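You operate a simulated robot arm through the tools that you are given. There is no shell and no other tool. Be economical: measure what you need, move in short steps, check, and stop when the job is done.

The job below is to be done with a simulated two-armed robot. You get a single attempt, and the scene is never put back.

JOB
Turn the black fan's knob to 2. Open the purple cupboard door, put the 10 A teal pack from the long counter top on the shelf of the purple cupboard, then shut the door. Push the yellow drawer shut. Stack the grey box labelled "12V" from the long counter top on top of the grey box labelled "24V". Stack the red medium box from the long counter top on top of the white medium box. Fetch the pink hooks box and set it on top of the cream fan base. Open the green cupboard door. Do these in any order. Set down upright: teal pack, pink hooks box.

Only the result counts: the job must be done as asked and must still hold three seconds after the hand-in. Knocking over, shifting, dropping, spilling or breaking anything else fails it.

ROBOT AND FRAMES
Two 7-joint arms with fingered hands on one trunk, on a base that drives. Base frame: it is fixed to the floor where the robot stands at the start and does not move with it; the origin is under the middle of the robot, x ahead of it, y to its left, z up. Readings come in cm, degrees, newtons and seconds.
The left shoulder is at the start at [10.5, 17.4, 84.1], the right one opposite. With the tool pointing down near the work surface each hand reaches from about 10 to 72 cm from the robot's upright axis, wherever it stands, measured 20 degrees to its own side. Places, roughly: black fan's knob [60, 0, 40]; cream fan base (15x15x9 cm) [170, 220, 30]; green cupboard door [170, -40, 40]; grey box [200, -175, 75]; medium box [200, -225, 75]; pink hooks box [125, 450, 75]; purple cupboard door [200, -150, 40]; shelf of the purple cupboard [180, -160, 40]; teal pack [100, 50, 75]; yellow drawer [180, -100, 70]. Payload 3.8 kg a hand.
The TCP of each hand is the grasp point between the finger pads, 2.6 cm short of the fingertips. In the tool frame z runs along the fingers and y along their closing line. Largest opening 13.2 cm; the body of the gripper starts 7.3 cm behind the TCP. The gripper is a hand of 3 fingers: y runs from the thumb to the fingers, the wrist lies at [0, 0, -22.4] in the tool frame.
Orientation is told as [roll, pitch, yaw] about the base's x, y, z axes, in that order, counted from this pose: with the fingers straight down and closing along the base's y, the tool's x points along the base's -x, its y along +y and its z along -z.

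CONTROLS
- The arms move only by the tool play_rows. It takes "left_plan", "right_plan" or both (then of equal length, played together; a hand with none holds still); each is text: rows parted by semicolons, each of 6 numbers parted by spaces: the shift along the tool's x, y, z in cm, then the turn, a rotation vector about the tool's x, y, z in degrees. In form: x y z wx wy wz; .... A call has 1 to 8 rows; each row is the pose to reach, as a shift and turn from the pose commanded when the call began, along the tool's axes at that moment. A row lasts 0.2 s, in which the tool goes at most 5 cm and 8.6 degrees; a call with a longer step from one row to the next is refused whole. A pose out of reach is approached as far as the arm can. The call stops where the force on the tool passes 40 N (or 10 N more than at its start, if that is more) or the arm is blocked; 0.2 s more then pass. In this call time passes only in rows, and 0.2 s behind the last. It gives the time, the measured TCP pose, the force on the tool (base axes), the opening and the grip force at its end, in the units of the frame above (readings bear some noise), with the torque about the TCP (base axes, N m) and any sound that the robot's microphone picked up.
- Cameras (640 x 400 px; columns grow to the right, rows downward): "scene" is now at [17.8, -1.39, 72.49]; the picture's right is [-0.15, -0.99, 0.00], its down [-0.25, 0.04, -0.97] and it looks along [0.96, -0.15, -0.25] (base axes); focal length 278 px, centre (320, 200). "left" rides on the left gripper at [-6.2, 0.3, -9.2] in its tool frame; the picture's right is [-0.05, -1.00, 0.00], its down [0.83, -0.04, -0.56] and it looks along [0.55, -0.03, 0.83] (tool axes); focal length 230 px, centre (320, 200). "right" rides on the right gripper at [6.2, 0.3, -9.2] in its tool frame; the picture's right is [-0.05, 1.00, 0.00], its down [-0.83, -0.04, -0.56] and it looks along [-0.56, -0.03, 0.83] (tool axes); focal length 230 px, centre (320, 200). There is no depth. A picture from a camera that has moved, and an enlarged one, comes with that camera's place and axes in the base frame and with its lens.
- camera(camera): a new picture of that camera. No time passes.
- raise_lower(by): slides the trunk up (or, below 0, down) by that many cm; the arms and the scene camera ride with it, the base frame stays. It gives what a move gives, with no picture.
- roll_base(legs): drives the robot by 1 to 6 legs, each [ahead, left, turn to the left] in cm, cm and degrees, along the robot's own axes; the way and the turn of a leg run together, so that a leg with both is an arc; at most 150 cm and 180 degrees a leg. The arms and the cameras ride along, it lands a little off, and it stops where it bumps. It gives what a move gives.
- finger_targets(finger1, finger2, thumb_bend, hand): sets how far each is bent, from 0 (flat) to 100 (curled in); at 30 the hand is open as for a grip, at 70 the pads meet at the TCP. One left out holds its place. A second passes; each finger stops where it meets its share of the squeeze, and holds until it gets a number again. It is the only way to open and close the hand. It gives what a move gives, with no picture; readings hold the bend of each and the force on the fingers (four entries, about 0 where the hand has none), thumb and palm.
- aim_head(pan, tilt): turns the head with the scene camera to pan (to the left, within 60 degrees either way) and tilt (down, from -29 to 69), counted from straight ahead of the robot. It gives what a move gives.
- close_up(camera, box): a new picture of the part [left, top, right, bottom] of that camera's present view, enlarged. No time passes.
- close_job(): hands the job in; it is judged then, once.

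Go step by step. Nothing tells you exact positions but the pictures and the camera data: compare them with the known pose of the tool, close in by small moves and look again before you grip or let go. The budget is 196 turns and 176 pictures, counting those below and the enlarged ones. Unless the task says otherwise, let go and move clear before handing in.

The tools are called by a JSON object that holds its "method" and its "body". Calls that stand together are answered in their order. play_rows: Moves the arms, as the interface text tells. Its arguments: {"type":"object","properties":{"left_plan":{"type":"string"},"right_plan":{"type":"string"}},"required":[]} The other tools are called the same way: raise_lower (by) slides the trunk up or down; finger_targets (finger1, finger2, thumb_bend, hand) moves the fingers one by one; roll_base (legs) drives the base; aim_head (pan, tilt) turns the head that bears the scene camera; camera (camera) takes a picture; close_up (camera, box) takes an enlarged picture of a part of a camera's view; close_job () hands the job in.

At the start:

```text
time_s: 0.0
left_tcp_pos: [54.64, 16.39, 64.71]
left_tool_rot: [0.0, 0.0, 0.1]
left_wrist_force: [0.3, 0.0, -0.3]
left_torque: [-0.01, -0.01, 0.04]
left_opening: 13.2
left_grip_force: 0.1
left_shape: jaw
left_bend: [30.0, 30.0, 30.0]
left_finger forces: [0.0, 0.1, 0.0, 0.0, 0.1, 0.1]
right_tcp_pos: [53.57, -25.92, 70.99]
right_tool_rot: [0.0, 0.0, 0.0]
right_wrist_force: [-0.2, 0.4, -0.3]
right_torque: [-0.02, -0.02, 0.0]
right_opening: 13.2
right_grip_force: 0.0
right_shape: jaw
right_bend: [30.0, 30.0, 30.0]
right_finger forces: [0.0, 0.0, 0.0, 0.0, 0.0, 0.1]
trunk travel left (down, up): [-15.0, 33.2]
robot x, y, heading: [-0.0, -0.21, 0.1]
head pan, tilt: [-8.8, 14.6]
```

scene: 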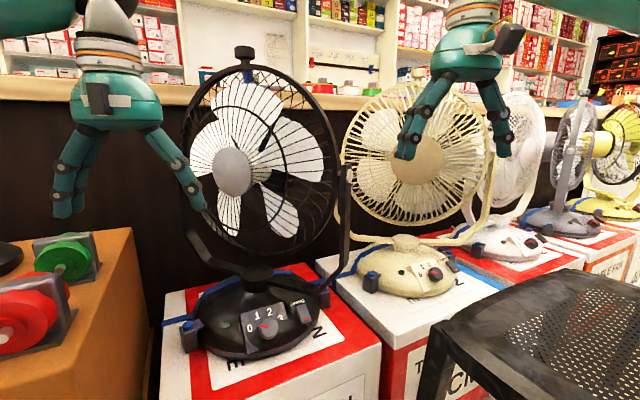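
right: 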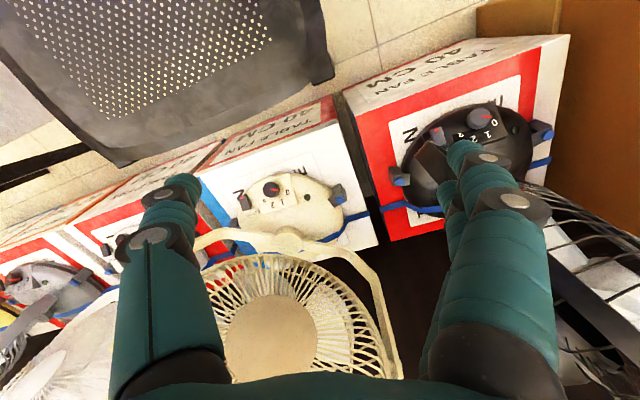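
left: 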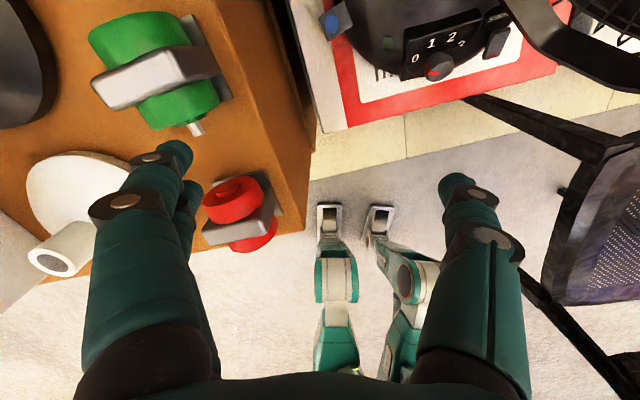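

I see the black fan's base just ahead with its knob near [59, 1, 40]. I'll look closer at the dial first.

{"method": "close_up", "body": {"camera": "scene", "box": [160, 260, 352, 380]}}

{"method": "close_up", "body": {"camera": "left", "box": [340, 0, 532, 120]}}

{"method": "close_up", "body": {"camera": "right", "box": [384, 80, 576, 200]}}

```text
3.33 times, centred on (256, 320) of scene
camera zoom: at [17.8, -1.39, 72.49], right [-0.15, -0.99, 0.0], down [-0.25, 0.04, -0.97], along [0.96, -0.15, -0.25], focal length 928 px, centre (533, -200)
```

zoom: 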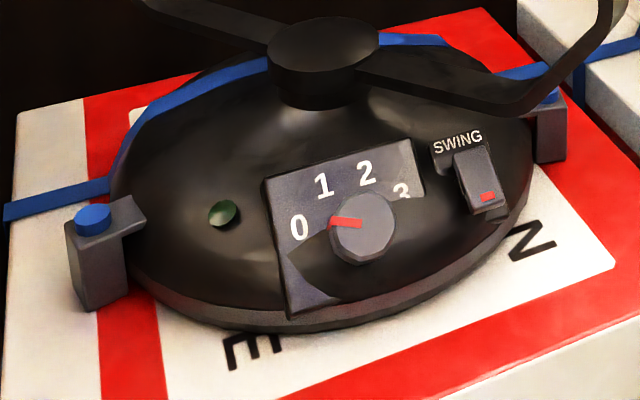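

```text
3.33 times, centred on (436, 60) of left
camera zoom: at [60.65, 16.61, 73.93], right [0.05, -1.0, 0.0], down [-0.83, -0.04, 0.56], along [-0.55, -0.03, -0.83], focal length 767 px, centre (-67, 667)
```

zoom: 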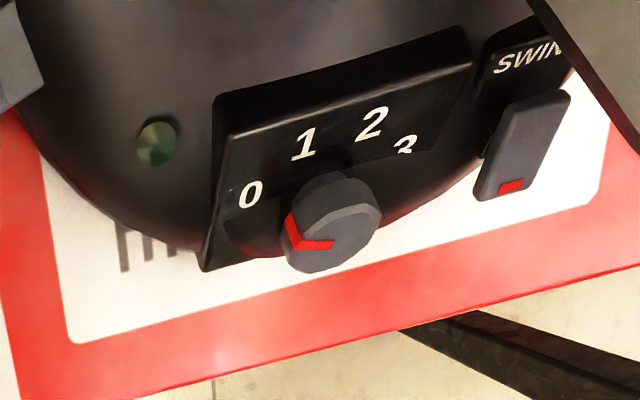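

```text
3.33 times, centred on (480, 140) of right
camera zoom: at [47.4, -25.67, 80.1], right [0.05, 1.0, 0.0], down [0.83, -0.04, 0.56], along [0.56, -0.03, -0.83], focal length 767 px, centre (-213, 400)
```

zoom: 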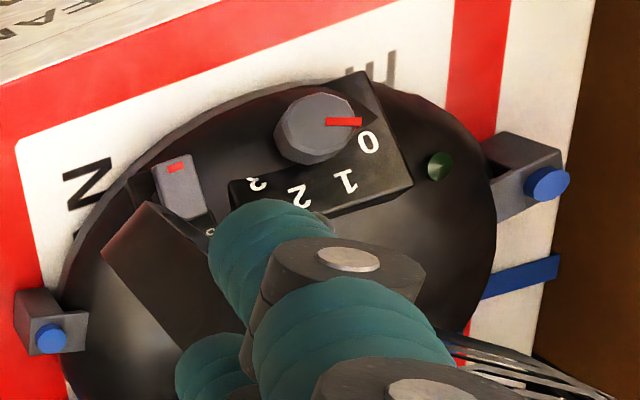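

The dial points at 0; triangulating gives knob face about [59.4, 0.7, 39.2], its axis tilted ~35° toward me, with 80° clockwise to go to reach 2. I'll bring the left hand into line with that axis, pre-turned −40°.

{"method": "finger_targets", "body": {"hand": "left", "finger1": 48, "finger2": 48, "thumb_bend": 48}}

{"method": "play_rows", "body": {"left_plan": "-0.1 -2.07 2.49 1.07 -4.46 -6.4; -0.2 -4.15 4.97 2.15 -8.92 -12.8; -0.3 -6.2 7.46 3.2 -13.4 -19.2; -0.4 -8.3 9.95 4.3 -17.85 -25.6; -0.5 -10.4 12.4 5.4 -22.3 -32; -0.6 -12.45 14.9 6.45 -26.8 -38.4; -0.7 -14.5 17.4 7.5 -31.2 -44.8; -0.86 -16.6 19.9 8.6 -35.7 -51.2"}}

{"method": "aim_head", "body": {"pan": -3, "tilt": 30}}

{"method": "camera", "body": {"camera": "left"}}

{"method": "camera", "body": {"camera": "scene"}}

```text
time_s: 1.0
left_tcp_pos: [54.56, 16.42, 64.69]
left_tool_rot: [0.0, -0.1, 0.1]
left_wrist_force: [0.8, -0.6, -0.6]
left_torque: [0.0, 0.01, 0.0]
left_opening: 7.53
left_grip_force: 0.0
left_shape: fingers
left_bend: [48.0, 48.0, 48.0]
left_finger forces: [0.0, 0.0, 0.0, 0.0, 0.0, 0.1]
right_tcp_pos: [53.54, -25.99, 70.96]
right_tool_rot: [0.0, -0.1, 0.1]
right_wrist_force: [-0.9, 0.4, 0.3]
right_torque: [0.03, 0.02, 0.01]
right_opening: 13.18
right_grip_force: 0.0
right_shape: jaw
right_bend: [30.0, 30.0, 30.0]
right_finger forces: [0.0, 0.0, 0.0, 0.0, 0.0, 0.0]
trunk travel left (down, up): [-15.0, 33.2]
robot x, y, heading: [0.1, -0.27, -0.2]
head pan, tilt: [-8.8, 14.6]
```

```text
time_s: 2.8
left_tcp_pos: [55.54, -0.11, 44.92]
left_tool_rot: [-24.6, -26.4, 58.9]
left_wrist_force: [0.1, 0.3, 0.3]
left_torque: [-0.02, -0.02, -0.01]
left_opening: 7.54
left_grip_force: 0.1
left_shape: fingers
left_bend: [48.0, 48.0, 48.0]
left_finger forces: [0.0, 0.0, 0.0, 0.1, 0.1, 0.0]
right_tcp_pos: [53.53, -26.05, 70.82]
right_tool_rot: [0.0, 0.0, -0.1]
right_wrist_force: [0.7, 0.4, 0.1]
right_torque: [0.0, 0.0, 0.03]
right_opening: 13.16
right_grip_force: 0.2
right_shape: jaw
right_bend: [30.0, 30.0, 30.0]
right_finger forces: [0.0, 0.0, 0.0, 0.1, 0.0, 0.0]
trunk travel left (down, up): [-15.0, 33.2]
robot x, y, heading: [-0.35, 0.09, -0.2]
head pan, tilt: [-8.8, 14.6]
```

```text
time_s: 3.6
left_tcp_pos: [55.66, -0.09, 44.92]
left_tool_rot: [-24.6, -26.4, 58.8]
left_wrist_force: [1.2, 0.9, 0.9]
left_torque: [0.02, -0.01, -0.01]
left_opening: 7.5
left_grip_force: 0.0
left_shape: fingers
left_bend: [48.0, 48.0, 48.0]
left_finger forces: [0.0, 0.0, 0.0, 0.0, 0.0, 0.0]
right_tcp_pos: [53.53, -25.87, 70.91]
right_tool_rot: [0.0, 0.0, 0.0]
right_wrist_force: [0.0, 1.0, 1.2]
right_torque: [0.05, -0.02, 0.0]
right_opening: 13.19
right_grip_force: 0.0
right_shape: jaw
right_bend: [30.0, 30.0, 30.0]
right_finger forces: [0.0, 0.1, 0.0, 0.0, 0.0, 0.0]
trunk travel left (down, up): [-15.0, 33.2]
robot x, y, heading: [0.02, -0.23, 0.1]
head pan, tilt: [-3.0, 30.0]
```

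```text
169 pictures are left
camera left: at [52.89, 3.55, 54.99], right [0.71, -0.59, 0.4], down [-0.67, -0.74, 0.1], along [0.23, -0.34, -0.91], focal length 230 px, centre (320, 200)
```

left: 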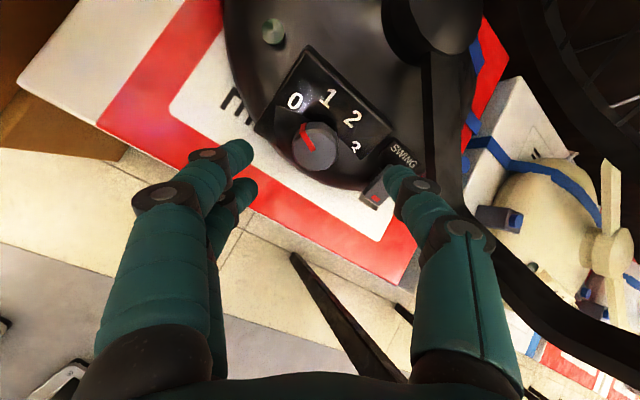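

```text
168 pictures are left
camera scene: at [17.6, -0.45, 70.01], right [-0.05, -1.0, 0.0], down [-0.5, 0.03, -0.87], along [0.87, -0.05, -0.5], focal length 278 px, centre (320, 200)
```

scene: 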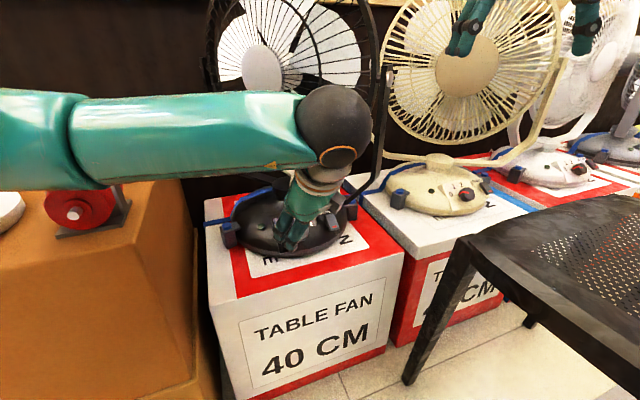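

The knob line agrees with the plan. I narrow the fingers and advance along the axis.

{"method": "finger_targets", "body": {"hand": "left", "finger1": 53, "finger2": 53, "thumb_bend": 53}}

{"method": "play_rows", "body": {"left_plan": "0 0 1.3 0 0 0; 0 0 2.6 0 0 0; 0 0 3.8 0 0 0"}}

{"method": "close_up", "body": {"camera": "left", "box": [180, 40, 460, 215]}}

{"method": "close_up", "body": {"camera": "scene", "box": [220, 160, 380, 260]}}

```text
time_s: 4.6
left_tcp_pos: [55.47, -0.08, 44.9]
left_tool_rot: [-24.6, -26.3, 58.8]
left_wrist_force: [-0.4, 0.6, -1.0]
left_torque: [-0.03, 0.03, -0.01]
left_opening: 5.87
left_grip_force: 0.0
left_shape: fingers
left_bend: [53.0, 53.0, 53.0]
left_finger forces: [0.0, 0.0, 0.1, 0.0, 0.0, 0.1]
right_tcp_pos: [53.56, -25.93, 70.94]
right_tool_rot: [0.0, 0.1, -0.1]
right_wrist_force: [0.3, -0.4, 0.2]
right_torque: [0.02, 0.03, -0.01]
right_opening: 13.2
right_grip_force: 0.0
right_shape: jaw
right_bend: [30.0, 30.0, 30.0]
right_finger forces: [0.1, 0.1, 0.1, 0.1, 0.1, 0.0]
trunk travel left (down, up): [-15.0, 33.2]
robot x, y, heading: [-0.4, 0.0, -0.1]
head pan, tilt: [-3.0, 30.0]
```

```text
time_s: 5.4
left_tcp_pos: [57.62, 0.27, 41.84]
left_tool_rot: [-24.5, -26.3, 58.8]
left_wrist_force: [0.0, 0.4, -1.0]
left_torque: [0.0, 0.02, -0.02]
left_opening: 5.84
left_grip_force: 0.3
left_shape: fingers
left_bend: [53.0, 53.0, 53.0]
left_finger forces: [0.0, 0.1, 0.0, 0.0, 0.0, 0.0]
right_tcp_pos: [53.59, -25.9, 70.87]
right_tool_rot: [-0.1, 0.0, -0.1]
right_wrist_force: [0.0, -0.8, -0.3]
right_torque: [-0.02, 0.01, 0.02]
right_opening: 13.16
right_grip_force: 0.1
right_shape: jaw
right_bend: [30.0, 30.0, 30.0]
right_finger forces: [0.1, 0.0, 0.0, 0.1, 0.0, 0.0]
trunk travel left (down, up): [-15.0, 33.2]
robot x, y, heading: [-0.29, -0.02, 0.1]
head pan, tilt: [-3.0, 30.0]
```

```text
2.29 times, centred on (320, 128) of left
camera zoom: at [54.94, 3.92, 51.91], right [0.71, -0.59, 0.4], down [-0.67, -0.74, 0.1], along [0.23, -0.34, -0.91], focal length 526 px, centre (320, 366)
```

zoom: 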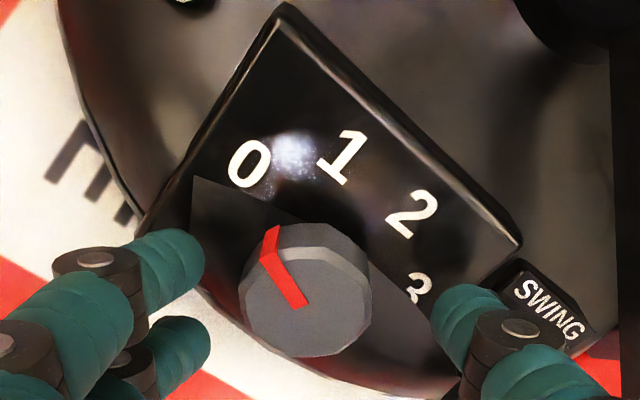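

```text
4.00 times, centred on (300, 210) of scene
camera zoom: at [17.6, -0.44, 70.0], right [-0.05, -1.0, 0.0], down [-0.5, 0.03, -0.87], along [0.86, -0.05, -0.5], focal length 1113 px, centre (400, 160)
```

zoom: 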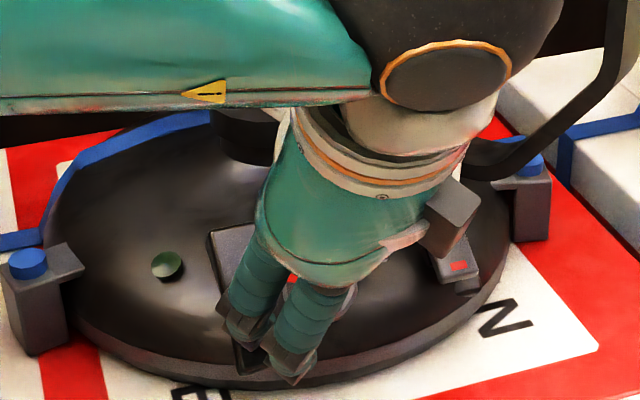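

The knob is nearly centred between fingers (about 0.35 cm off in tool y). I'll correct, advance and grip.

{"method": "play_rows", "body": {"left_plan": "-0.2 0.35 0.3 0 0 0; -0.2 0.35 0.8 0 0 0; -0.2 0.35 1.3 0 0 0"}}

{"method": "finger_targets", "body": {"hand": "left", "finger1": 66, "finger2": 66, "thumb_bend": 66}}

{"method": "close_up", "body": {"camera": "left", "box": [180, 40, 460, 215]}}

```text
time_s: 6.2
left_tcp_pos: [58.05, 0.66, 40.95]
left_tool_rot: [-25.0, -26.4, 58.9]
left_wrist_force: [-10.7, -0.2, 14.7]
left_torque: [-0.2, -0.57, -0.09]
left_opening: 5.72
left_grip_force: 8.8
left_shape: fingers
left_bend: [53.0, 53.0, 54.0]
left_finger forces: [0.9, 0.0, 0.1, 0.0, 16.4, 0.0]
right_tcp_pos: [53.4, -25.93, 71.07]
right_tool_rot: [0.0, -0.2, 0.0]
right_wrist_force: [-0.3, 0.7, -0.9]
right_torque: [0.05, -0.02, -0.02]
right_opening: 13.16
right_grip_force: 0.0
right_shape: jaw
right_bend: [30.0, 30.0, 30.0]
right_finger forces: [0.0, 0.0, 0.0, 0.0, 0.0, 0.1]
trunk travel left (down, up): [-15.0, 33.2]
robot x, y, heading: [0.21, -0.1, -0.1]
head pan, tilt: [-3.0, 30.0]
```

```text
time_s: 7.2
left_tcp_pos: [58.17, 0.6, 40.7]
left_tool_rot: [-24.6, -26.2, 58.8]
left_wrist_force: [-5.0, -5.9, 4.6]
left_torque: [-0.11, -0.09, -0.11]
left_opening: 3.06
left_grip_force: 9.3
left_shape: fingers
left_bend: [63.0, 63.0, 64.0]
left_finger forces: [5.8, 1.9, 0.0, 0.0, 11.2, 0.1]
right_tcp_pos: [53.47, -25.96, 70.99]
right_tool_rot: [0.1, 0.0, 0.0]
right_wrist_force: [-0.8, 0.5, 0.0]
right_torque: [0.03, 0.01, -0.01]
right_opening: 13.19
right_grip_force: 0.0
right_shape: jaw
right_bend: [30.0, 30.0, 30.0]
right_finger forces: [0.0, 0.0, 0.0, 0.1, 0.0, 0.1]
trunk travel left (down, up): [-15.0, 33.2]
robot x, y, heading: [0.08, 0.25, -0.2]
head pan, tilt: [-3.0, 30.0]
```

```text
2.29 times, centred on (320, 128) of left
camera zoom: at [55.44, 4.33, 50.78], right [0.7, -0.59, 0.4], down [-0.67, -0.73, 0.1], along [0.23, -0.34, -0.91], focal length 526 px, centre (320, 366)
```

zoom: 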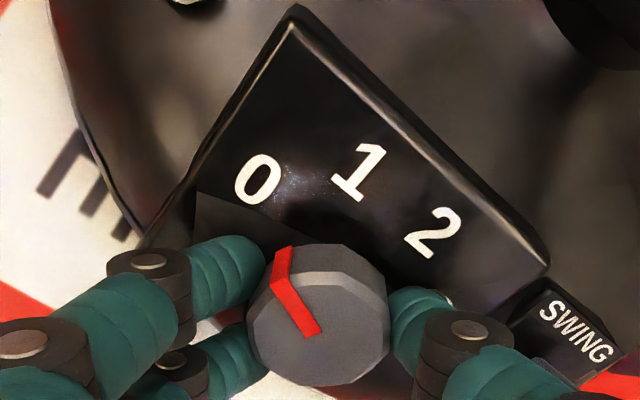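

The knob is gripped. I turn it 64° clockwise and then look.

{"method": "play_rows", "body": {"left_plan": "0 0 -0.15 0 0 8; 0 0 -0.15 0 0 16; 0 0 -0.15 0 0 24; 0 0 -0.15 0 0 32; 0 0 -0.15 0 0 40; 0 0 -0.15 0 0 48; 0 0 -0.15 0 0 56; 0 0 -0.15 0 0 64"}}

{"method": "close_up", "body": {"camera": "left", "box": [180, 40, 460, 215]}}

```text
time_s: 9.0
left_tcp_pos: [58.12, 0.75, 40.75]
left_tool_rot: [16.3, -31.8, -15.8]
left_wrist_force: [-15.7, 5.4, 4.7]
left_torque: [0.37, -0.02, 0.46]
left_opening: 3.06
left_grip_force: 14.1
left_shape: fingers
left_bend: [66.0, 63.0, 63.0]
left_finger forces: [18.9, 4.2, 0.0, 0.0, 5.6, 0.0]
right_tcp_pos: [53.49, -25.9, 71.04]
right_tool_rot: [-0.1, 0.0, 0.1]
right_wrist_force: [0.3, 0.4, -0.2]
right_torque: [-0.02, 0.02, -0.03]
right_opening: 13.21
right_grip_force: 0.0
right_shape: jaw
right_bend: [30.0, 30.0, 30.0]
right_finger forces: [0.0, 0.1, 0.1, 0.1, 0.0, 0.0]
trunk travel left (down, up): [-15.0, 33.2]
robot x, y, heading: [0.19, 0.2, -0.1]
head pan, tilt: [-3.0, 30.0]
```

```text
2.29 times, centred on (320, 128) of left
camera zoom: at [57.76, -1.54, 51.59], right [-0.08, -0.97, -0.21], down [-1.0, 0.08, 0.0], along [0.01, 0.21, -0.98], focal length 526 px, centre (320, 366)
```

zoom: 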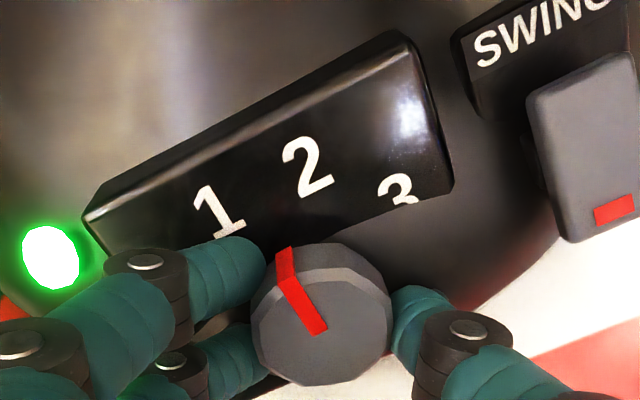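

No slipping; the light is on and pointer sits between 1 and 2. I'll turn 17° more.

{"method": "play_rows", "body": {"left_plan": "0 0 0 0 0 8; 0 0 0 0 0 16; 0 0 0 0 0 18"}}

{"method": "close_up", "body": {"camera": "left", "box": [180, 40, 460, 215]}}

```text
time_s: 9.8
left_tcp_pos: [58.17, 0.79, 40.77]
left_tool_rot: [25.6, -25.7, -35.1]
left_wrist_force: [-10.3, 4.8, 5.6]
left_torque: [0.22, 0.07, 0.24]
left_opening: 3.01
left_grip_force: 10.1
left_shape: fingers
left_bend: [65.0, 64.0, 63.0]
left_finger forces: [8.9, 6.0, 0.1, 0.0, 5.5, 0.0]
right_tcp_pos: [53.44, -25.88, 70.93]
right_tool_rot: [0.0, -0.1, -0.1]
right_wrist_force: [0.1, -0.3, -0.3]
right_torque: [0.01, -0.02, 0.01]
right_opening: 13.19
right_grip_force: 0.0
right_shape: jaw
right_bend: [30.0, 30.0, 30.0]
right_finger forces: [0.0, 0.0, 0.0, 0.0, 0.1, 0.0]
trunk travel left (down, up): [-15.0, 33.2]
robot x, y, heading: [-0.02, 0.51, -0.0]
head pan, tilt: [-3.0, 30.0]
```

```text
2.29 times, centred on (320, 128) of left
camera zoom: at [57.46, -3.38, 51.13], right [-0.33, -0.87, -0.37], down [-0.94, 0.32, 0.07], along [0.05, 0.37, -0.93], focal length 526 px, centre (320, 366)
```

zoom: 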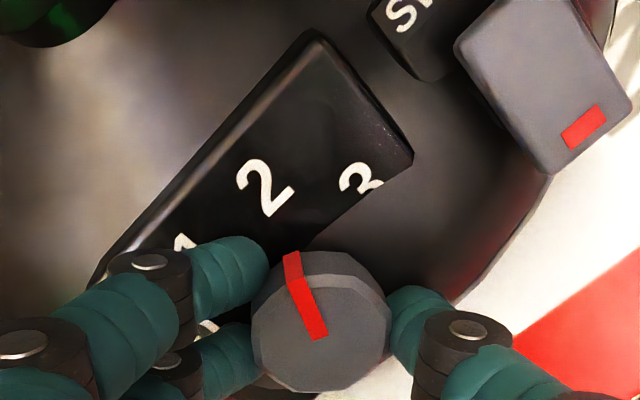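

The pointer now lines up with 2. I release and back off to check.

{"method": "finger_targets", "body": {"hand": "left", "finger1": 52, "finger2": 52, "thumb_bend": 52}}

{"method": "play_rows", "body": {"left_plan": "0 0 -2.5 0 0 0; 0 0 -5 0 0 0; 0 0 -8 0 0 0"}}

{"method": "close_up", "body": {"camera": "left", "box": [180, 40, 460, 215]}}

```text
time_s: 10.8
left_tcp_pos: [58.04, 0.67, 41.07]
left_tool_rot: [25.5, -25.8, -35.0]
left_wrist_force: [-14.8, -9.2, 22.5]
left_torque: [0.47, -0.67, 0.02]
left_opening: 5.01
left_grip_force: 14.2
left_shape: fingers
left_bend: [60.0, 58.0, 52.0]
left_finger forces: [15.7, 12.6, 0.0, 0.0, 0.1, 0.1]
right_tcp_pos: [53.35, -25.96, 71.07]
right_tool_rot: [0.0, -0.2, 0.0]
right_wrist_force: [0.0, -0.5, 0.2]
right_torque: [0.01, -0.03, 0.0]
right_opening: 13.18
right_grip_force: 0.0
right_shape: jaw
right_bend: [30.0, 30.0, 30.0]
right_finger forces: [0.1, 0.0, 0.0, 0.0, 0.0, 0.0]
trunk travel left (down, up): [-15.0, 33.2]
robot x, y, heading: [-0.02, 0.06, -0.1]
head pan, tilt: [-3.0, 30.0]
```

```text
time_s: 11.6
left_tcp_pos: [53.4, -0.03, 47.32]
left_tool_rot: [25.7, -25.4, -34.9]
left_wrist_force: [-0.4, -0.4, 0.7]
left_torque: [-0.02, -0.03, -0.02]
left_opening: 6.04
left_grip_force: 0.0
left_shape: fingers
left_bend: [52.0, 52.0, 52.0]
left_finger forces: [0.0, 0.0, 0.0, 0.1, 0.1, 0.0]
right_tcp_pos: [53.52, -25.91, 70.88]
right_tool_rot: [-0.1, -0.1, 0.0]
right_wrist_force: [-0.5, -0.6, -0.4]
right_torque: [0.04, -0.01, 0.01]
right_opening: 13.17
right_grip_force: 0.0
right_shape: jaw
right_bend: [30.0, 30.0, 30.0]
right_finger forces: [0.0, 0.0, 0.0, 0.0, 0.0, 0.0]
trunk travel left (down, up): [-15.0, 33.2]
robot x, y, heading: [0.13, -0.02, -0.1]
head pan, tilt: [-3.0, 30.0]
```

```text
2.29 times, centred on (320, 128) of left
camera zoom: at [52.94, -4.29, 57.59], right [-0.32, -0.87, -0.37], down [-0.94, 0.32, 0.08], along [0.05, 0.37, -0.93], focal length 526 px, centre (320, 366)
```

zoom: 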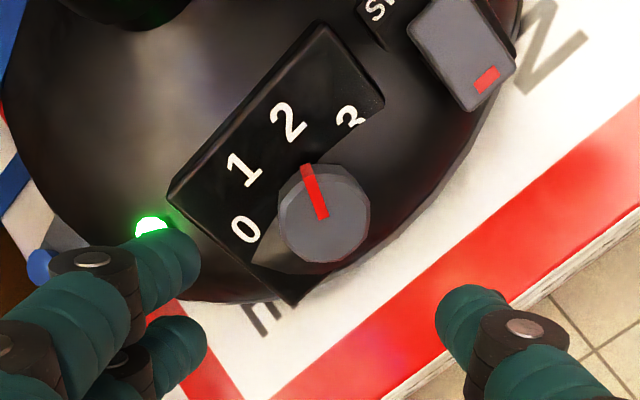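

Knob is on 2 and the lamp is lit. I'll retract both hands to a compact travelling pose and look around.

{"method": "play_rows", "body": {"left_plan": "0 1 -4 0 0 0; 0.8 4 -7 2.8 5.3 -4.7; 1.5 7 -10 5.5 10.6 -9.3; 2.3 10 -13 8.3 15.9 -14; 3 13 -16 11 21.2 -18.7; 3.8 16 -18.5 13.8 26.5 -23.3; 4.67 19.3 -21.2 16.6 31.8 -28", "right_plan": "2 0 -0.5 0 0 0; 4 0 -1 0 0 0; 6 0 -1.5 0 0 0; 8 0 -2 0 0 0; 10 0 -2 0 0 0; 12 0 -2 0 0 0; 13 0 -2 0 0 0"}}

{"method": "finger_targets", "body": {"hand": "left", "finger1": 30, "finger2": 30, "thumb_bend": 30}}

{"method": "aim_head", "body": {"pan": 50, "tilt": 12}}

{"method": "camera", "body": {"camera": "scene"}}

{"method": "aim_head", "body": {"pan": -50, "tilt": 12}}

{"method": "camera", "body": {"camera": "scene"}}

```text
time_s: 13.2
left_tcp_pos: [45.16, 15.51, 70.17]
left_tool_rot: [-0.2, 0.1, -0.2]
left_wrist_force: [-0.4, -1.3, -0.1]
left_torque: [0.01, 0.05, 0.0]
left_opening: 6.07
left_grip_force: 0.1
left_shape: fingers
left_bend: [52.0, 52.0, 52.0]
left_finger forces: [0.0, 0.0, 0.0, 0.0, 0.0, 0.0]
right_tcp_pos: [40.42, -25.92, 72.86]
right_tool_rot: [0.0, -0.1, 0.0]
right_wrist_force: [0.3, 0.5, 0.0]
right_torque: [-0.01, 0.0, 0.0]
right_opening: 13.18
right_grip_force: 0.0
right_shape: jaw
right_bend: [30.0, 30.0, 30.0]
right_finger forces: [0.0, 0.1, 0.0, 0.1, 0.0, 0.1]
trunk travel left (down, up): [-15.0, 33.2]
robot x, y, heading: [0.11, -0.35, -0.0]
head pan, tilt: [-3.0, 30.0]
```

```text
time_s: 14.2
left_tcp_pos: [45.33, 15.54, 70.08]
left_tool_rot: [0.0, 0.0, 0.0]
left_wrist_force: [-0.3, 0.2, -0.2]
left_torque: [-0.02, 0.01, -0.03]
left_opening: 13.38
left_grip_force: 0.1
left_shape: fingers
left_bend: [30.0, 30.0, 30.0]
left_finger forces: [0.1, 0.1, 0.0, 0.0, 0.0, 0.0]
right_tcp_pos: [40.24, -25.91, 72.89]
right_tool_rot: [0.1, 0.0, 0.0]
right_wrist_force: [-0.7, 0.0, -0.3]
right_torque: [0.02, 0.02, 0.02]
right_opening: 13.21
right_grip_force: 0.0
right_shape: jaw
right_bend: [30.0, 30.0, 30.0]
right_finger forces: [0.0, 0.1, 0.1, 0.0, 0.0, 0.0]
trunk travel left (down, up): [-15.0, 33.2]
robot x, y, heading: [-0.1, 0.07, -0.0]
head pan, tilt: [-3.0, 30.0]
```

```text
time_s: 15.4
left_tcp_pos: [45.22, 15.54, 70.13]
left_tool_rot: [0.0, 0.0, -0.1]
left_wrist_force: [-0.2, -0.7, -0.2]
left_torque: [0.03, -0.03, -0.01]
left_opening: 13.41
left_grip_force: 0.0
left_shape: fingers
left_bend: [30.0, 30.0, 30.0]
left_finger forces: [0.0, 0.1, 0.0, 0.0, 0.1, 0.0]
right_tcp_pos: [40.35, -25.9, 72.76]
right_tool_rot: [0.0, 0.1, 0.0]
right_wrist_force: [0.3, 0.2, 0.4]
right_torque: [-0.03, 0.01, 0.02]
right_opening: 13.17
right_grip_force: 0.0
right_shape: jaw
right_bend: [30.0, 30.0, 30.0]
right_finger forces: [0.0, 0.0, 0.0, 0.0, 0.1, 0.0]
trunk travel left (down, up): [-15.0, 33.2]
robot x, y, heading: [-0.01, -0.19, 0.1]
head pan, tilt: [50.0, 12.0]
```

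```text
161 pictures are left
camera scene: at [14.57, 7.17, 72.91], right [0.77, -0.64, 0.0], down [-0.13, -0.16, -0.98], along [0.63, 0.75, -0.21], focal length 278 px, centre (320, 200)
```

scene: 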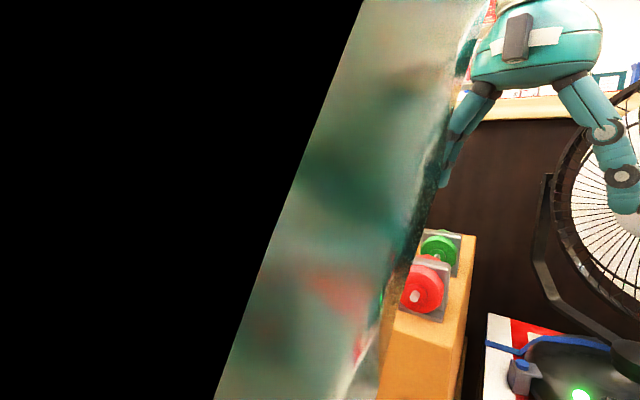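

```text
time_s: 17.2
left_tcp_pos: [45.19, 15.56, 70.12]
left_tool_rot: [0.0, -0.1, -0.1]
left_wrist_force: [-0.9, -0.1, 0.0]
left_torque: [-0.04, -0.02, 0.01]
left_opening: 13.42
left_grip_force: 0.1
left_shape: fingers
left_bend: [30.0, 30.0, 30.0]
left_finger forces: [0.0, 0.1, 0.0, 0.1, 0.1, 0.0]
right_tcp_pos: [40.42, -25.89, 72.83]
right_tool_rot: [0.0, -0.1, 0.0]
right_wrist_force: [-0.3, -0.1, -0.4]
right_torque: [-0.04, 0.04, -0.01]
right_opening: 13.2
right_grip_force: 0.2
right_shape: jaw
right_bend: [30.0, 30.0, 30.0]
right_finger forces: [0.0, 0.0, 0.0, 0.1, 0.0, 0.0]
trunk travel left (down, up): [-15.0, 33.2]
robot x, y, heading: [-0.32, -0.1, 0.0]
head pan, tilt: [-50.0, 12.0]
```

```text
160 pictures are left
camera scene: at [14.56, -7.11, 72.91], right [-0.77, -0.64, 0.0], down [-0.13, 0.16, -0.98], along [0.63, -0.75, -0.21], focal length 278 px, centre (320, 200)
```

scene: 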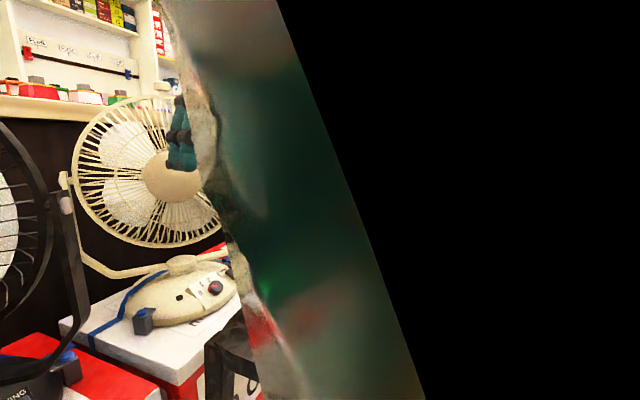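

The arms block side views, so I'll raise the trunk, back off a bit and turn the base to look around.

{"method": "raise_lower", "body": {"by": 25}}

{"method": "roll_base", "body": {"legs": [[-30, 0, 0]]}}

{"method": "aim_head", "body": {"pan": 0, "tilt": 15}}

{"method": "camera", "body": {"camera": "scene"}}

```text
time_s: 19.7
left_tcp_pos: [45.17, 15.65, 94.94]
left_tool_rot: [0.0, 0.1, -0.1]
left_wrist_force: [0.3, -0.7, -0.6]
left_torque: [-0.04, -0.04, -0.01]
left_opening: 13.36
left_grip_force: 0.0
left_shape: fingers
left_bend: [30.0, 30.0, 30.0]
left_finger forces: [0.1, 0.1, 0.1, 0.0, 0.0, 0.1]
right_tcp_pos: [40.5, -26.08, 97.85]
right_tool_rot: [-0.1, 0.0, -0.1]
right_wrist_force: [0.6, -0.6, 0.3]
right_torque: [0.03, 0.01, 0.02]
right_opening: 13.17
right_grip_force: 0.0
right_shape: jaw
right_bend: [30.0, 30.0, 30.0]
right_finger forces: [0.0, 0.1, 0.1, 0.0, 0.0, 0.0]
trunk travel left (down, up): [-40.0, 8.2]
robot x, y, heading: [0.12, -0.34, 0.0]
head pan, tilt: [-50.0, 12.0]
```

```text
time_s: 21.8
left_tcp_pos: [15.61, 15.93, 95.13]
left_tool_rot: [-0.1, 0.0, -0.1]
left_wrist_force: [0.1, 0.0, 0.4]
left_torque: [0.04, -0.02, 0.03]
left_opening: 13.41
left_grip_force: 0.0
left_shape: fingers
left_bend: [30.0, 30.0, 30.0]
left_finger forces: [0.1, 0.1, 0.0, 0.0, 0.0, 0.0]
right_tcp_pos: [11.01, -25.9, 97.96]
right_tool_rot: [0.1, -0.1, 0.2]
right_wrist_force: [-1.0, 0.7, 0.8]
right_torque: [-0.01, 0.01, 0.04]
right_opening: 13.21
right_grip_force: 0.0
right_shape: jaw
right_bend: [30.0, 30.0, 30.0]
right_finger forces: [0.0, 0.0, 0.0, 0.1, 0.0, 0.1]
trunk travel left (down, up): [-40.0, 8.2]
robot x, y, heading: [-29.5, -0.05, 0.2]
head pan, tilt: [-50.0, 12.0]
```

```text
time_s: 22.9
left_tcp_pos: [15.67, 15.87, 95.05]
left_tool_rot: [0.0, 0.1, 0.0]
left_wrist_force: [0.0, -0.5, 0.6]
left_torque: [-0.02, 0.02, 0.02]
left_opening: 13.39
left_grip_force: 0.0
left_shape: fingers
left_bend: [30.0, 30.0, 30.0]
left_finger forces: [0.0, 0.0, 0.1, 0.1, 0.0, 0.0]
right_tcp_pos: [11.14, -25.95, 97.87]
right_tool_rot: [0.1, 0.0, 0.1]
right_wrist_force: [0.6, 0.8, 0.1]
right_torque: [-0.04, -0.03, -0.02]
right_opening: 13.2
right_grip_force: 0.0
right_shape: jaw
right_bend: [30.0, 30.0, 30.0]
right_finger forces: [0.0, 0.0, 0.0, 0.0, 0.0, 0.0]
trunk travel left (down, up): [-40.0, 8.2]
robot x, y, heading: [-29.3, -0.06, 0.1]
head pan, tilt: [0.0, 15.0]
```

```text
159 pictures are left
camera scene: at [-10.26, 0.03, 98.07], right [0.0, -1.0, 0.0], down [-0.26, 0.0, -0.97], along [0.97, 0.0, -0.26], focal length 278 px, centre (320, 200)
```

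scene: 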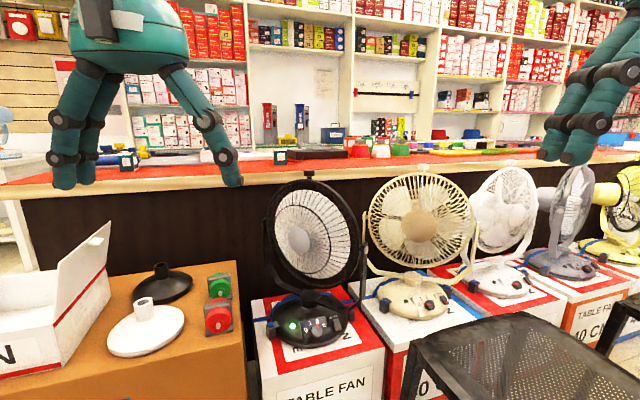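

A long red-topped counter runs across at x≈98. I'll zoom in on its top and look to each side.

{"method": "close_up", "body": {"camera": "scene", "box": [80, 90, 360, 200]}}

{"method": "close_up", "body": {"camera": "scene", "box": [340, 90, 640, 200]}}

{"method": "roll_base", "body": {"legs": [[0, 0, -45]]}}

{"method": "camera", "body": {"camera": "scene"}}

```text
2.29 times, centred on (220, 145) of scene
camera zoom: at [-10.26, 0.03, 98.07], right [0.0, -1.0, 0.0], down [-0.26, 0.0, -0.97], along [0.97, 0.0, -0.26], focal length 636 px, centre (549, 326)
```

zoom: 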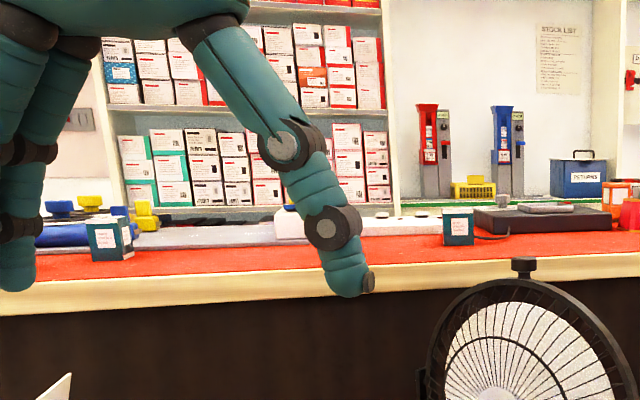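

```text
2.13 times, centred on (490, 145) of scene
camera zoom: at [-10.26, 0.03, 98.07], right [0.0, -1.0, 0.0], down [-0.26, 0.0, -0.97], along [0.97, 0.0, -0.26], focal length 594 px, centre (-43, 317)
```

zoom: 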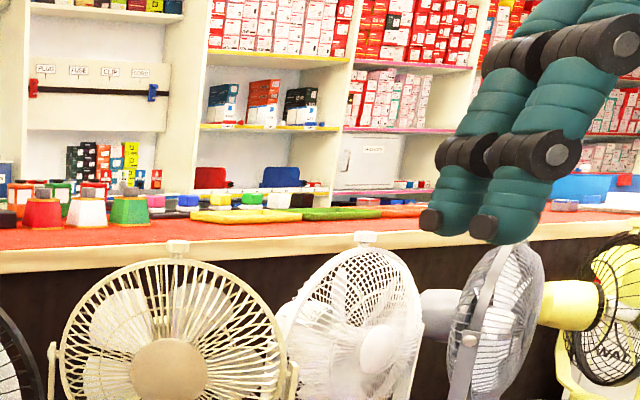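

```text
time_s: 25.4
left_tcp_pos: [13.77, -20.45, 95.14]
left_tool_rot: [0.0, 0.0, -44.8]
left_wrist_force: [0.1, 0.8, -0.1]
left_torque: [0.0, 0.0, 0.01]
left_opening: 13.42
left_grip_force: 0.1
left_shape: fingers
left_bend: [30.0, 30.0, 30.0]
left_finger forces: [0.1, 0.0, 0.0, 0.0, 0.1, 0.0]
right_tcp_pos: [-18.62, -46.96, 97.92]
right_tool_rot: [0.0, 0.0, -44.5]
right_wrist_force: [0.6, 0.2, -0.1]
right_torque: [-0.01, 0.02, -0.04]
right_opening: 13.21
right_grip_force: 0.1
right_shape: jaw
right_bend: [30.0, 30.0, 30.0]
right_finger forces: [0.0, 0.0, 0.0, 0.0, 0.0, 0.0]
trunk travel left (down, up): [-40.0, 8.2]
robot x, y, heading: [-29.27, 0.14, -44.6]
head pan, tilt: [0.0, 15.0]
```

```text
156 pictures are left
camera scene: at [-15.77, -13.45, 98.07], right [-0.7, -0.71, 0.0], down [-0.18, 0.18, -0.97], along [0.69, -0.68, -0.26], focal length 278 px, centre (320, 200)
```

scene: 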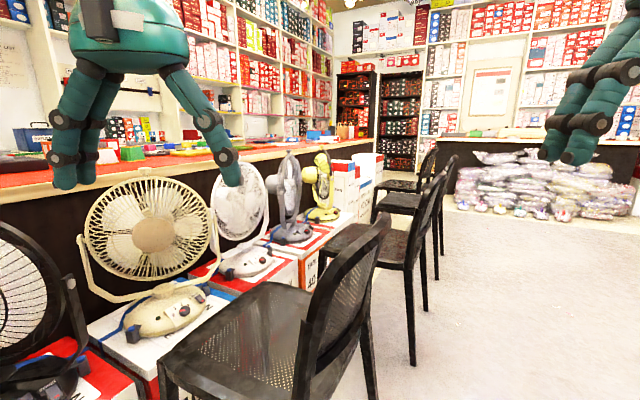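

The doors' positions imply they open on the staff side of this counter, which lies oblique by about 13°. I'll look left for a way round.

{"method": "roll_base", "body": {"legs": [[0, 0, 90]]}}

{"method": "camera", "body": {"camera": "scene"}}

{"method": "roll_base", "body": {"legs": [[0, 0, 45]]}}

{"method": "camera", "body": {"camera": "scene"}}

```text
time_s: 29.6
left_tcp_pos: [-8.87, 43.09, 95.03]
left_tool_rot: [0.0, 0.2, 45.2]
left_wrist_force: [0.3, -0.1, -0.4]
left_torque: [0.02, -0.01, 0.02]
left_opening: 13.41
left_grip_force: 0.1
left_shape: fingers
left_bend: [30.0, 30.0, 30.0]
left_finger forces: [0.0, 0.0, 0.1, 0.0, 0.0, 0.1]
right_tcp_pos: [17.5, 10.4, 97.84]
right_tool_rot: [0.0, 0.0, 45.4]
right_wrist_force: [-0.2, 0.0, -0.9]
right_torque: [0.0, 0.0, 0.01]
right_opening: 13.2
right_grip_force: 0.0
right_shape: jaw
right_bend: [30.0, 30.0, 30.0]
right_finger forces: [0.0, 0.0, 0.0, 0.0, 0.0, 0.0]
trunk travel left (down, up): [-40.0, 8.2]
robot x, y, heading: [-29.35, 0.26, 45.4]
head pan, tilt: [0.0, 15.0]
```

```text
155 pictures are left
camera scene: at [-15.95, 13.65, 98.07], right [0.71, -0.7, 0.0], down [-0.18, -0.18, -0.97], along [0.68, 0.69, -0.26], focal length 278 px, centre (320, 200)
```

scene: 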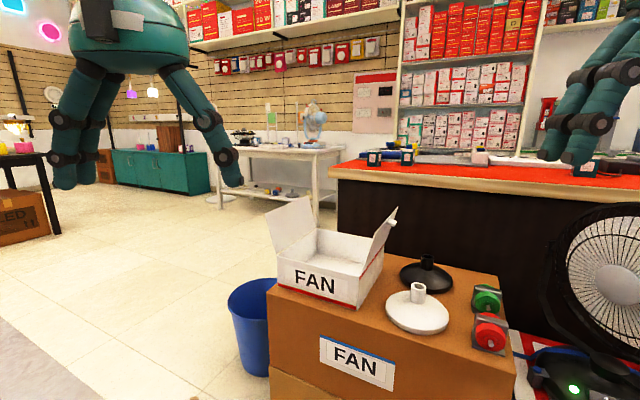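

```text
time_s: 32.1
left_tcp_pos: [-45.34, 45.14, 94.95]
left_tool_rot: [-0.1, 0.1, 90.1]
left_wrist_force: [-0.1, -0.1, -0.9]
left_torque: [0.02, -0.01, 0.01]
left_opening: 13.39
left_grip_force: 0.1
left_shape: fingers
left_bend: [30.0, 30.0, 30.0]
left_finger forces: [0.0, 0.0, 0.1, 0.0, 0.1, 0.0]
right_tcp_pos: [-3.66, 40.58, 97.85]
right_tool_rot: [0.0, 0.1, 90.3]
right_wrist_force: [0.1, 0.5, 0.3]
right_torque: [0.01, -0.04, 0.01]
right_opening: 13.22
right_grip_force: 0.1
right_shape: jaw
right_bend: [30.0, 30.0, 30.0]
right_finger forces: [0.0, 0.0, 0.1, 0.0, 0.0, 0.0]
trunk travel left (down, up): [-40.0, 8.2]
robot x, y, heading: [-29.82, 0.01, 90.1]
head pan, tilt: [0.0, 15.0]
```

```text
154 pictures are left
camera scene: at [-29.55, 19.21, 98.07], right [1.0, 0.0, 0.0], down [0.0, -0.26, -0.97], along [0.0, 0.97, -0.26], focal length 278 px, centre (320, 200)
```

scene: 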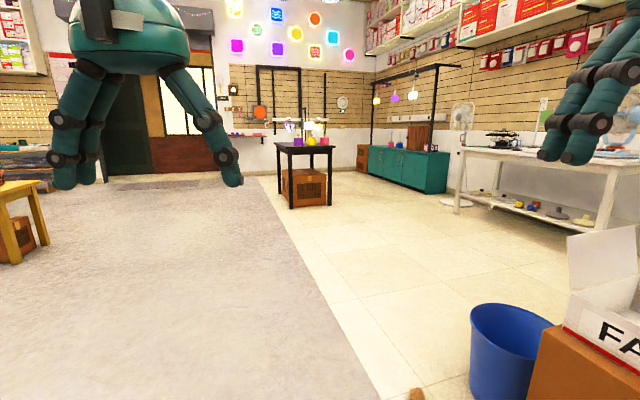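

There's an opening left of the counter, a white bench and a teal cabinet beyond. I'll zoom on those candidates.

{"method": "close_up", "body": {"camera": "scene", "box": [260, 90, 460, 215]}}

{"method": "close_up", "body": {"camera": "scene", "box": [440, 90, 640, 240]}}

```text
3.20 times, centred on (360, 152) of scene
camera zoom: at [-29.55, 19.21, 98.07], right [1.0, 0.0, 0.0], down [0.0, -0.26, -0.97], along [0.0, 0.97, -0.26], focal length 891 px, centre (192, 352)
```

zoom: 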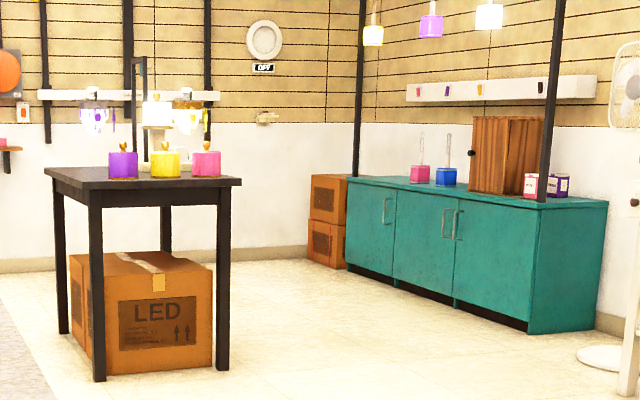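

```text
2.67 times, centred on (540, 165) of scene
camera zoom: at [-29.55, 19.21, 98.07], right [1.0, 0.0, 0.0], down [0.0, -0.26, -0.97], along [0.0, 0.97, -0.26], focal length 742 px, centre (-267, 293)
```

zoom: 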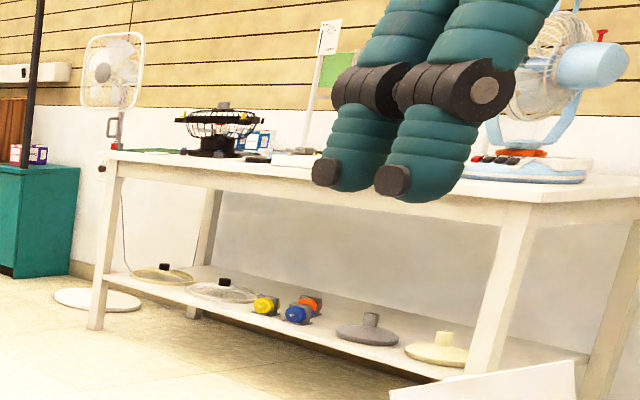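

The pink hooks box sits on the right end of the teal cabinet (near [133, 450, 63]), and the cream fan base is on the white bench's lower shelf. I'll drive to the cabinet with the hands kept back.

{"method": "roll_base", "body": {"legs": [[150, 0, 0], [150, -60, 0], [125, -25, 0], [0, 0, -76]]}}

{"method": "aim_head", "body": {"pan": 0, "tilt": 25}}

{"method": "camera", "body": {"camera": "scene"}}

```text
refused: leg 2 is longer than a leg can be; nothing moved
```

```text
time_s: 32.8
left_tcp_pos: [-45.34, 45.12, 95.09]
left_tool_rot: [0.0, 0.2, 90.1]
left_wrist_force: [0.0, 0.4, -0.1]
left_torque: [0.02, 0.01, -0.01]
left_opening: 13.4
left_grip_force: 0.1
left_shape: fingers
left_bend: [30.0, 30.0, 30.0]
left_finger forces: [0.0, 0.0, 0.0, 0.0, 0.0, 0.0]
right_tcp_pos: [-3.72, 40.56, 97.88]
right_tool_rot: [-0.1, -0.1, 90.2]
right_wrist_force: [-0.8, -0.2, -0.4]
right_torque: [0.02, -0.04, -0.02]
right_opening: 13.15
right_grip_force: 0.1
right_shape: jaw
right_bend: [30.0, 30.0, 30.0]
right_finger forces: [0.0, 0.0, 0.1, 0.1, 0.1, 0.0]
trunk travel left (down, up): [-40.0, 8.2]
robot x, y, heading: [-29.46, 0.12, 90.0]
head pan, tilt: [0.0, 25.0]
```

```text
151 pictures are left
camera scene: at [-29.55, 19.08, 96.45], right [1.0, 0.0, 0.0], down [0.0, -0.42, -0.91], along [0.0, 0.91, -0.42], focal length 278 px, centre (320, 200)
```

scene: 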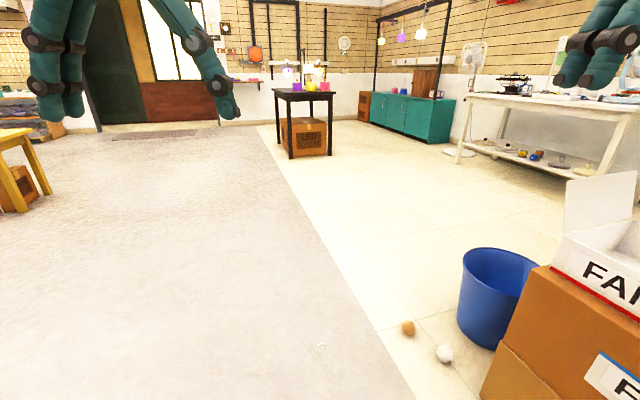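

Loose balls and a bin lie right of my path, so I keep a bit left and use shorter legs.

{"method": "roll_base", "body": {"legs": [[140, 10, 0], [140, -50, 0], [140, -40, 0], [0, 0, -76]]}}

{"method": "camera", "body": {"camera": "scene"}}

```text
time_s: 57.0
left_tcp_pos: [91.1, 450.22, 95.04]
left_tool_rot: [0.0, 0.1, 14.4]
left_wrist_force: [-0.3, -0.4, 0.0]
left_torque: [0.01, 0.0, -0.04]
left_opening: 13.4
left_grip_force: 0.0
left_shape: fingers
left_bend: [30.0, 30.0, 30.0]
left_finger forces: [0.0, 0.0, 0.0, 0.0, 0.0, 0.0]
right_tcp_pos: [97.07, 408.72, 97.98]
right_tool_rot: [0.1, 0.1, 14.5]
right_wrist_force: [-0.4, 0.8, -0.1]
right_torque: [0.01, -0.02, 0.01]
right_opening: 13.19
right_grip_force: 0.1
right_shape: jaw
right_bend: [30.0, 30.0, 30.0]
right_finger forces: [0.0, 0.0, 0.1, 0.0, 0.0, 0.0]
trunk travel left (down, up): [-40.0, 8.2]
robot x, y, heading: [51.4, 423.66, 14.9]
head pan, tilt: [0.0, 25.0]
```

```text
150 pictures are left
camera scene: at [69.89, 428.45, 96.45], right [0.25, -0.97, 0.0], down [-0.41, -0.11, -0.91], along [0.88, 0.23, -0.42], focal length 278 px, centre (320, 200)
```

scene: 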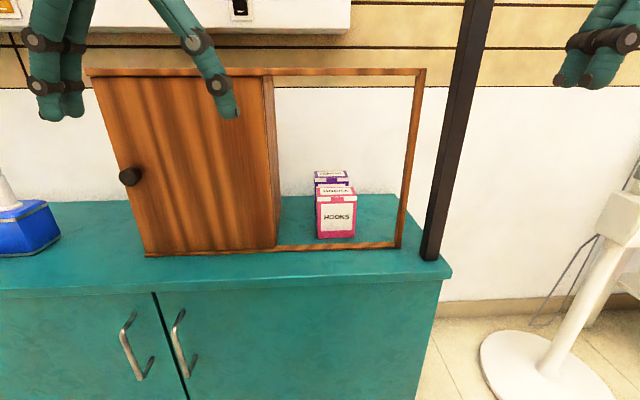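

The pink "HOOKS" box is in the open half of a small wooden cabinet, with a purple box behind. I zoom in.

{"method": "close_up", "body": {"camera": "scene", "box": [240, 50, 480, 275]}}

```text
1.78 times, centred on (360, 162) of scene
camera zoom: at [69.89, 428.45, 96.45], right [0.25, -0.97, 0.0], down [-0.41, -0.11, -0.91], along [0.88, 0.23, -0.42], focal length 495 px, centre (249, 267)
```

zoom: 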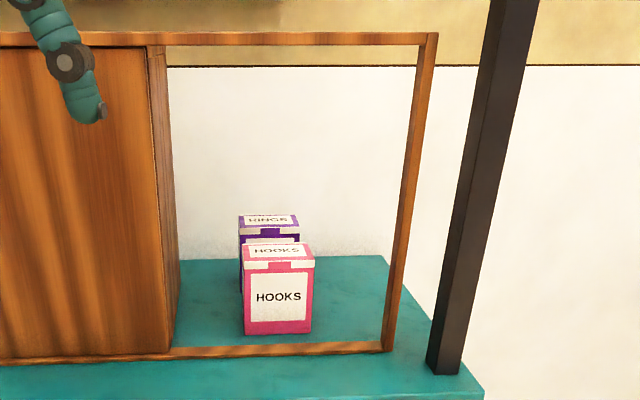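

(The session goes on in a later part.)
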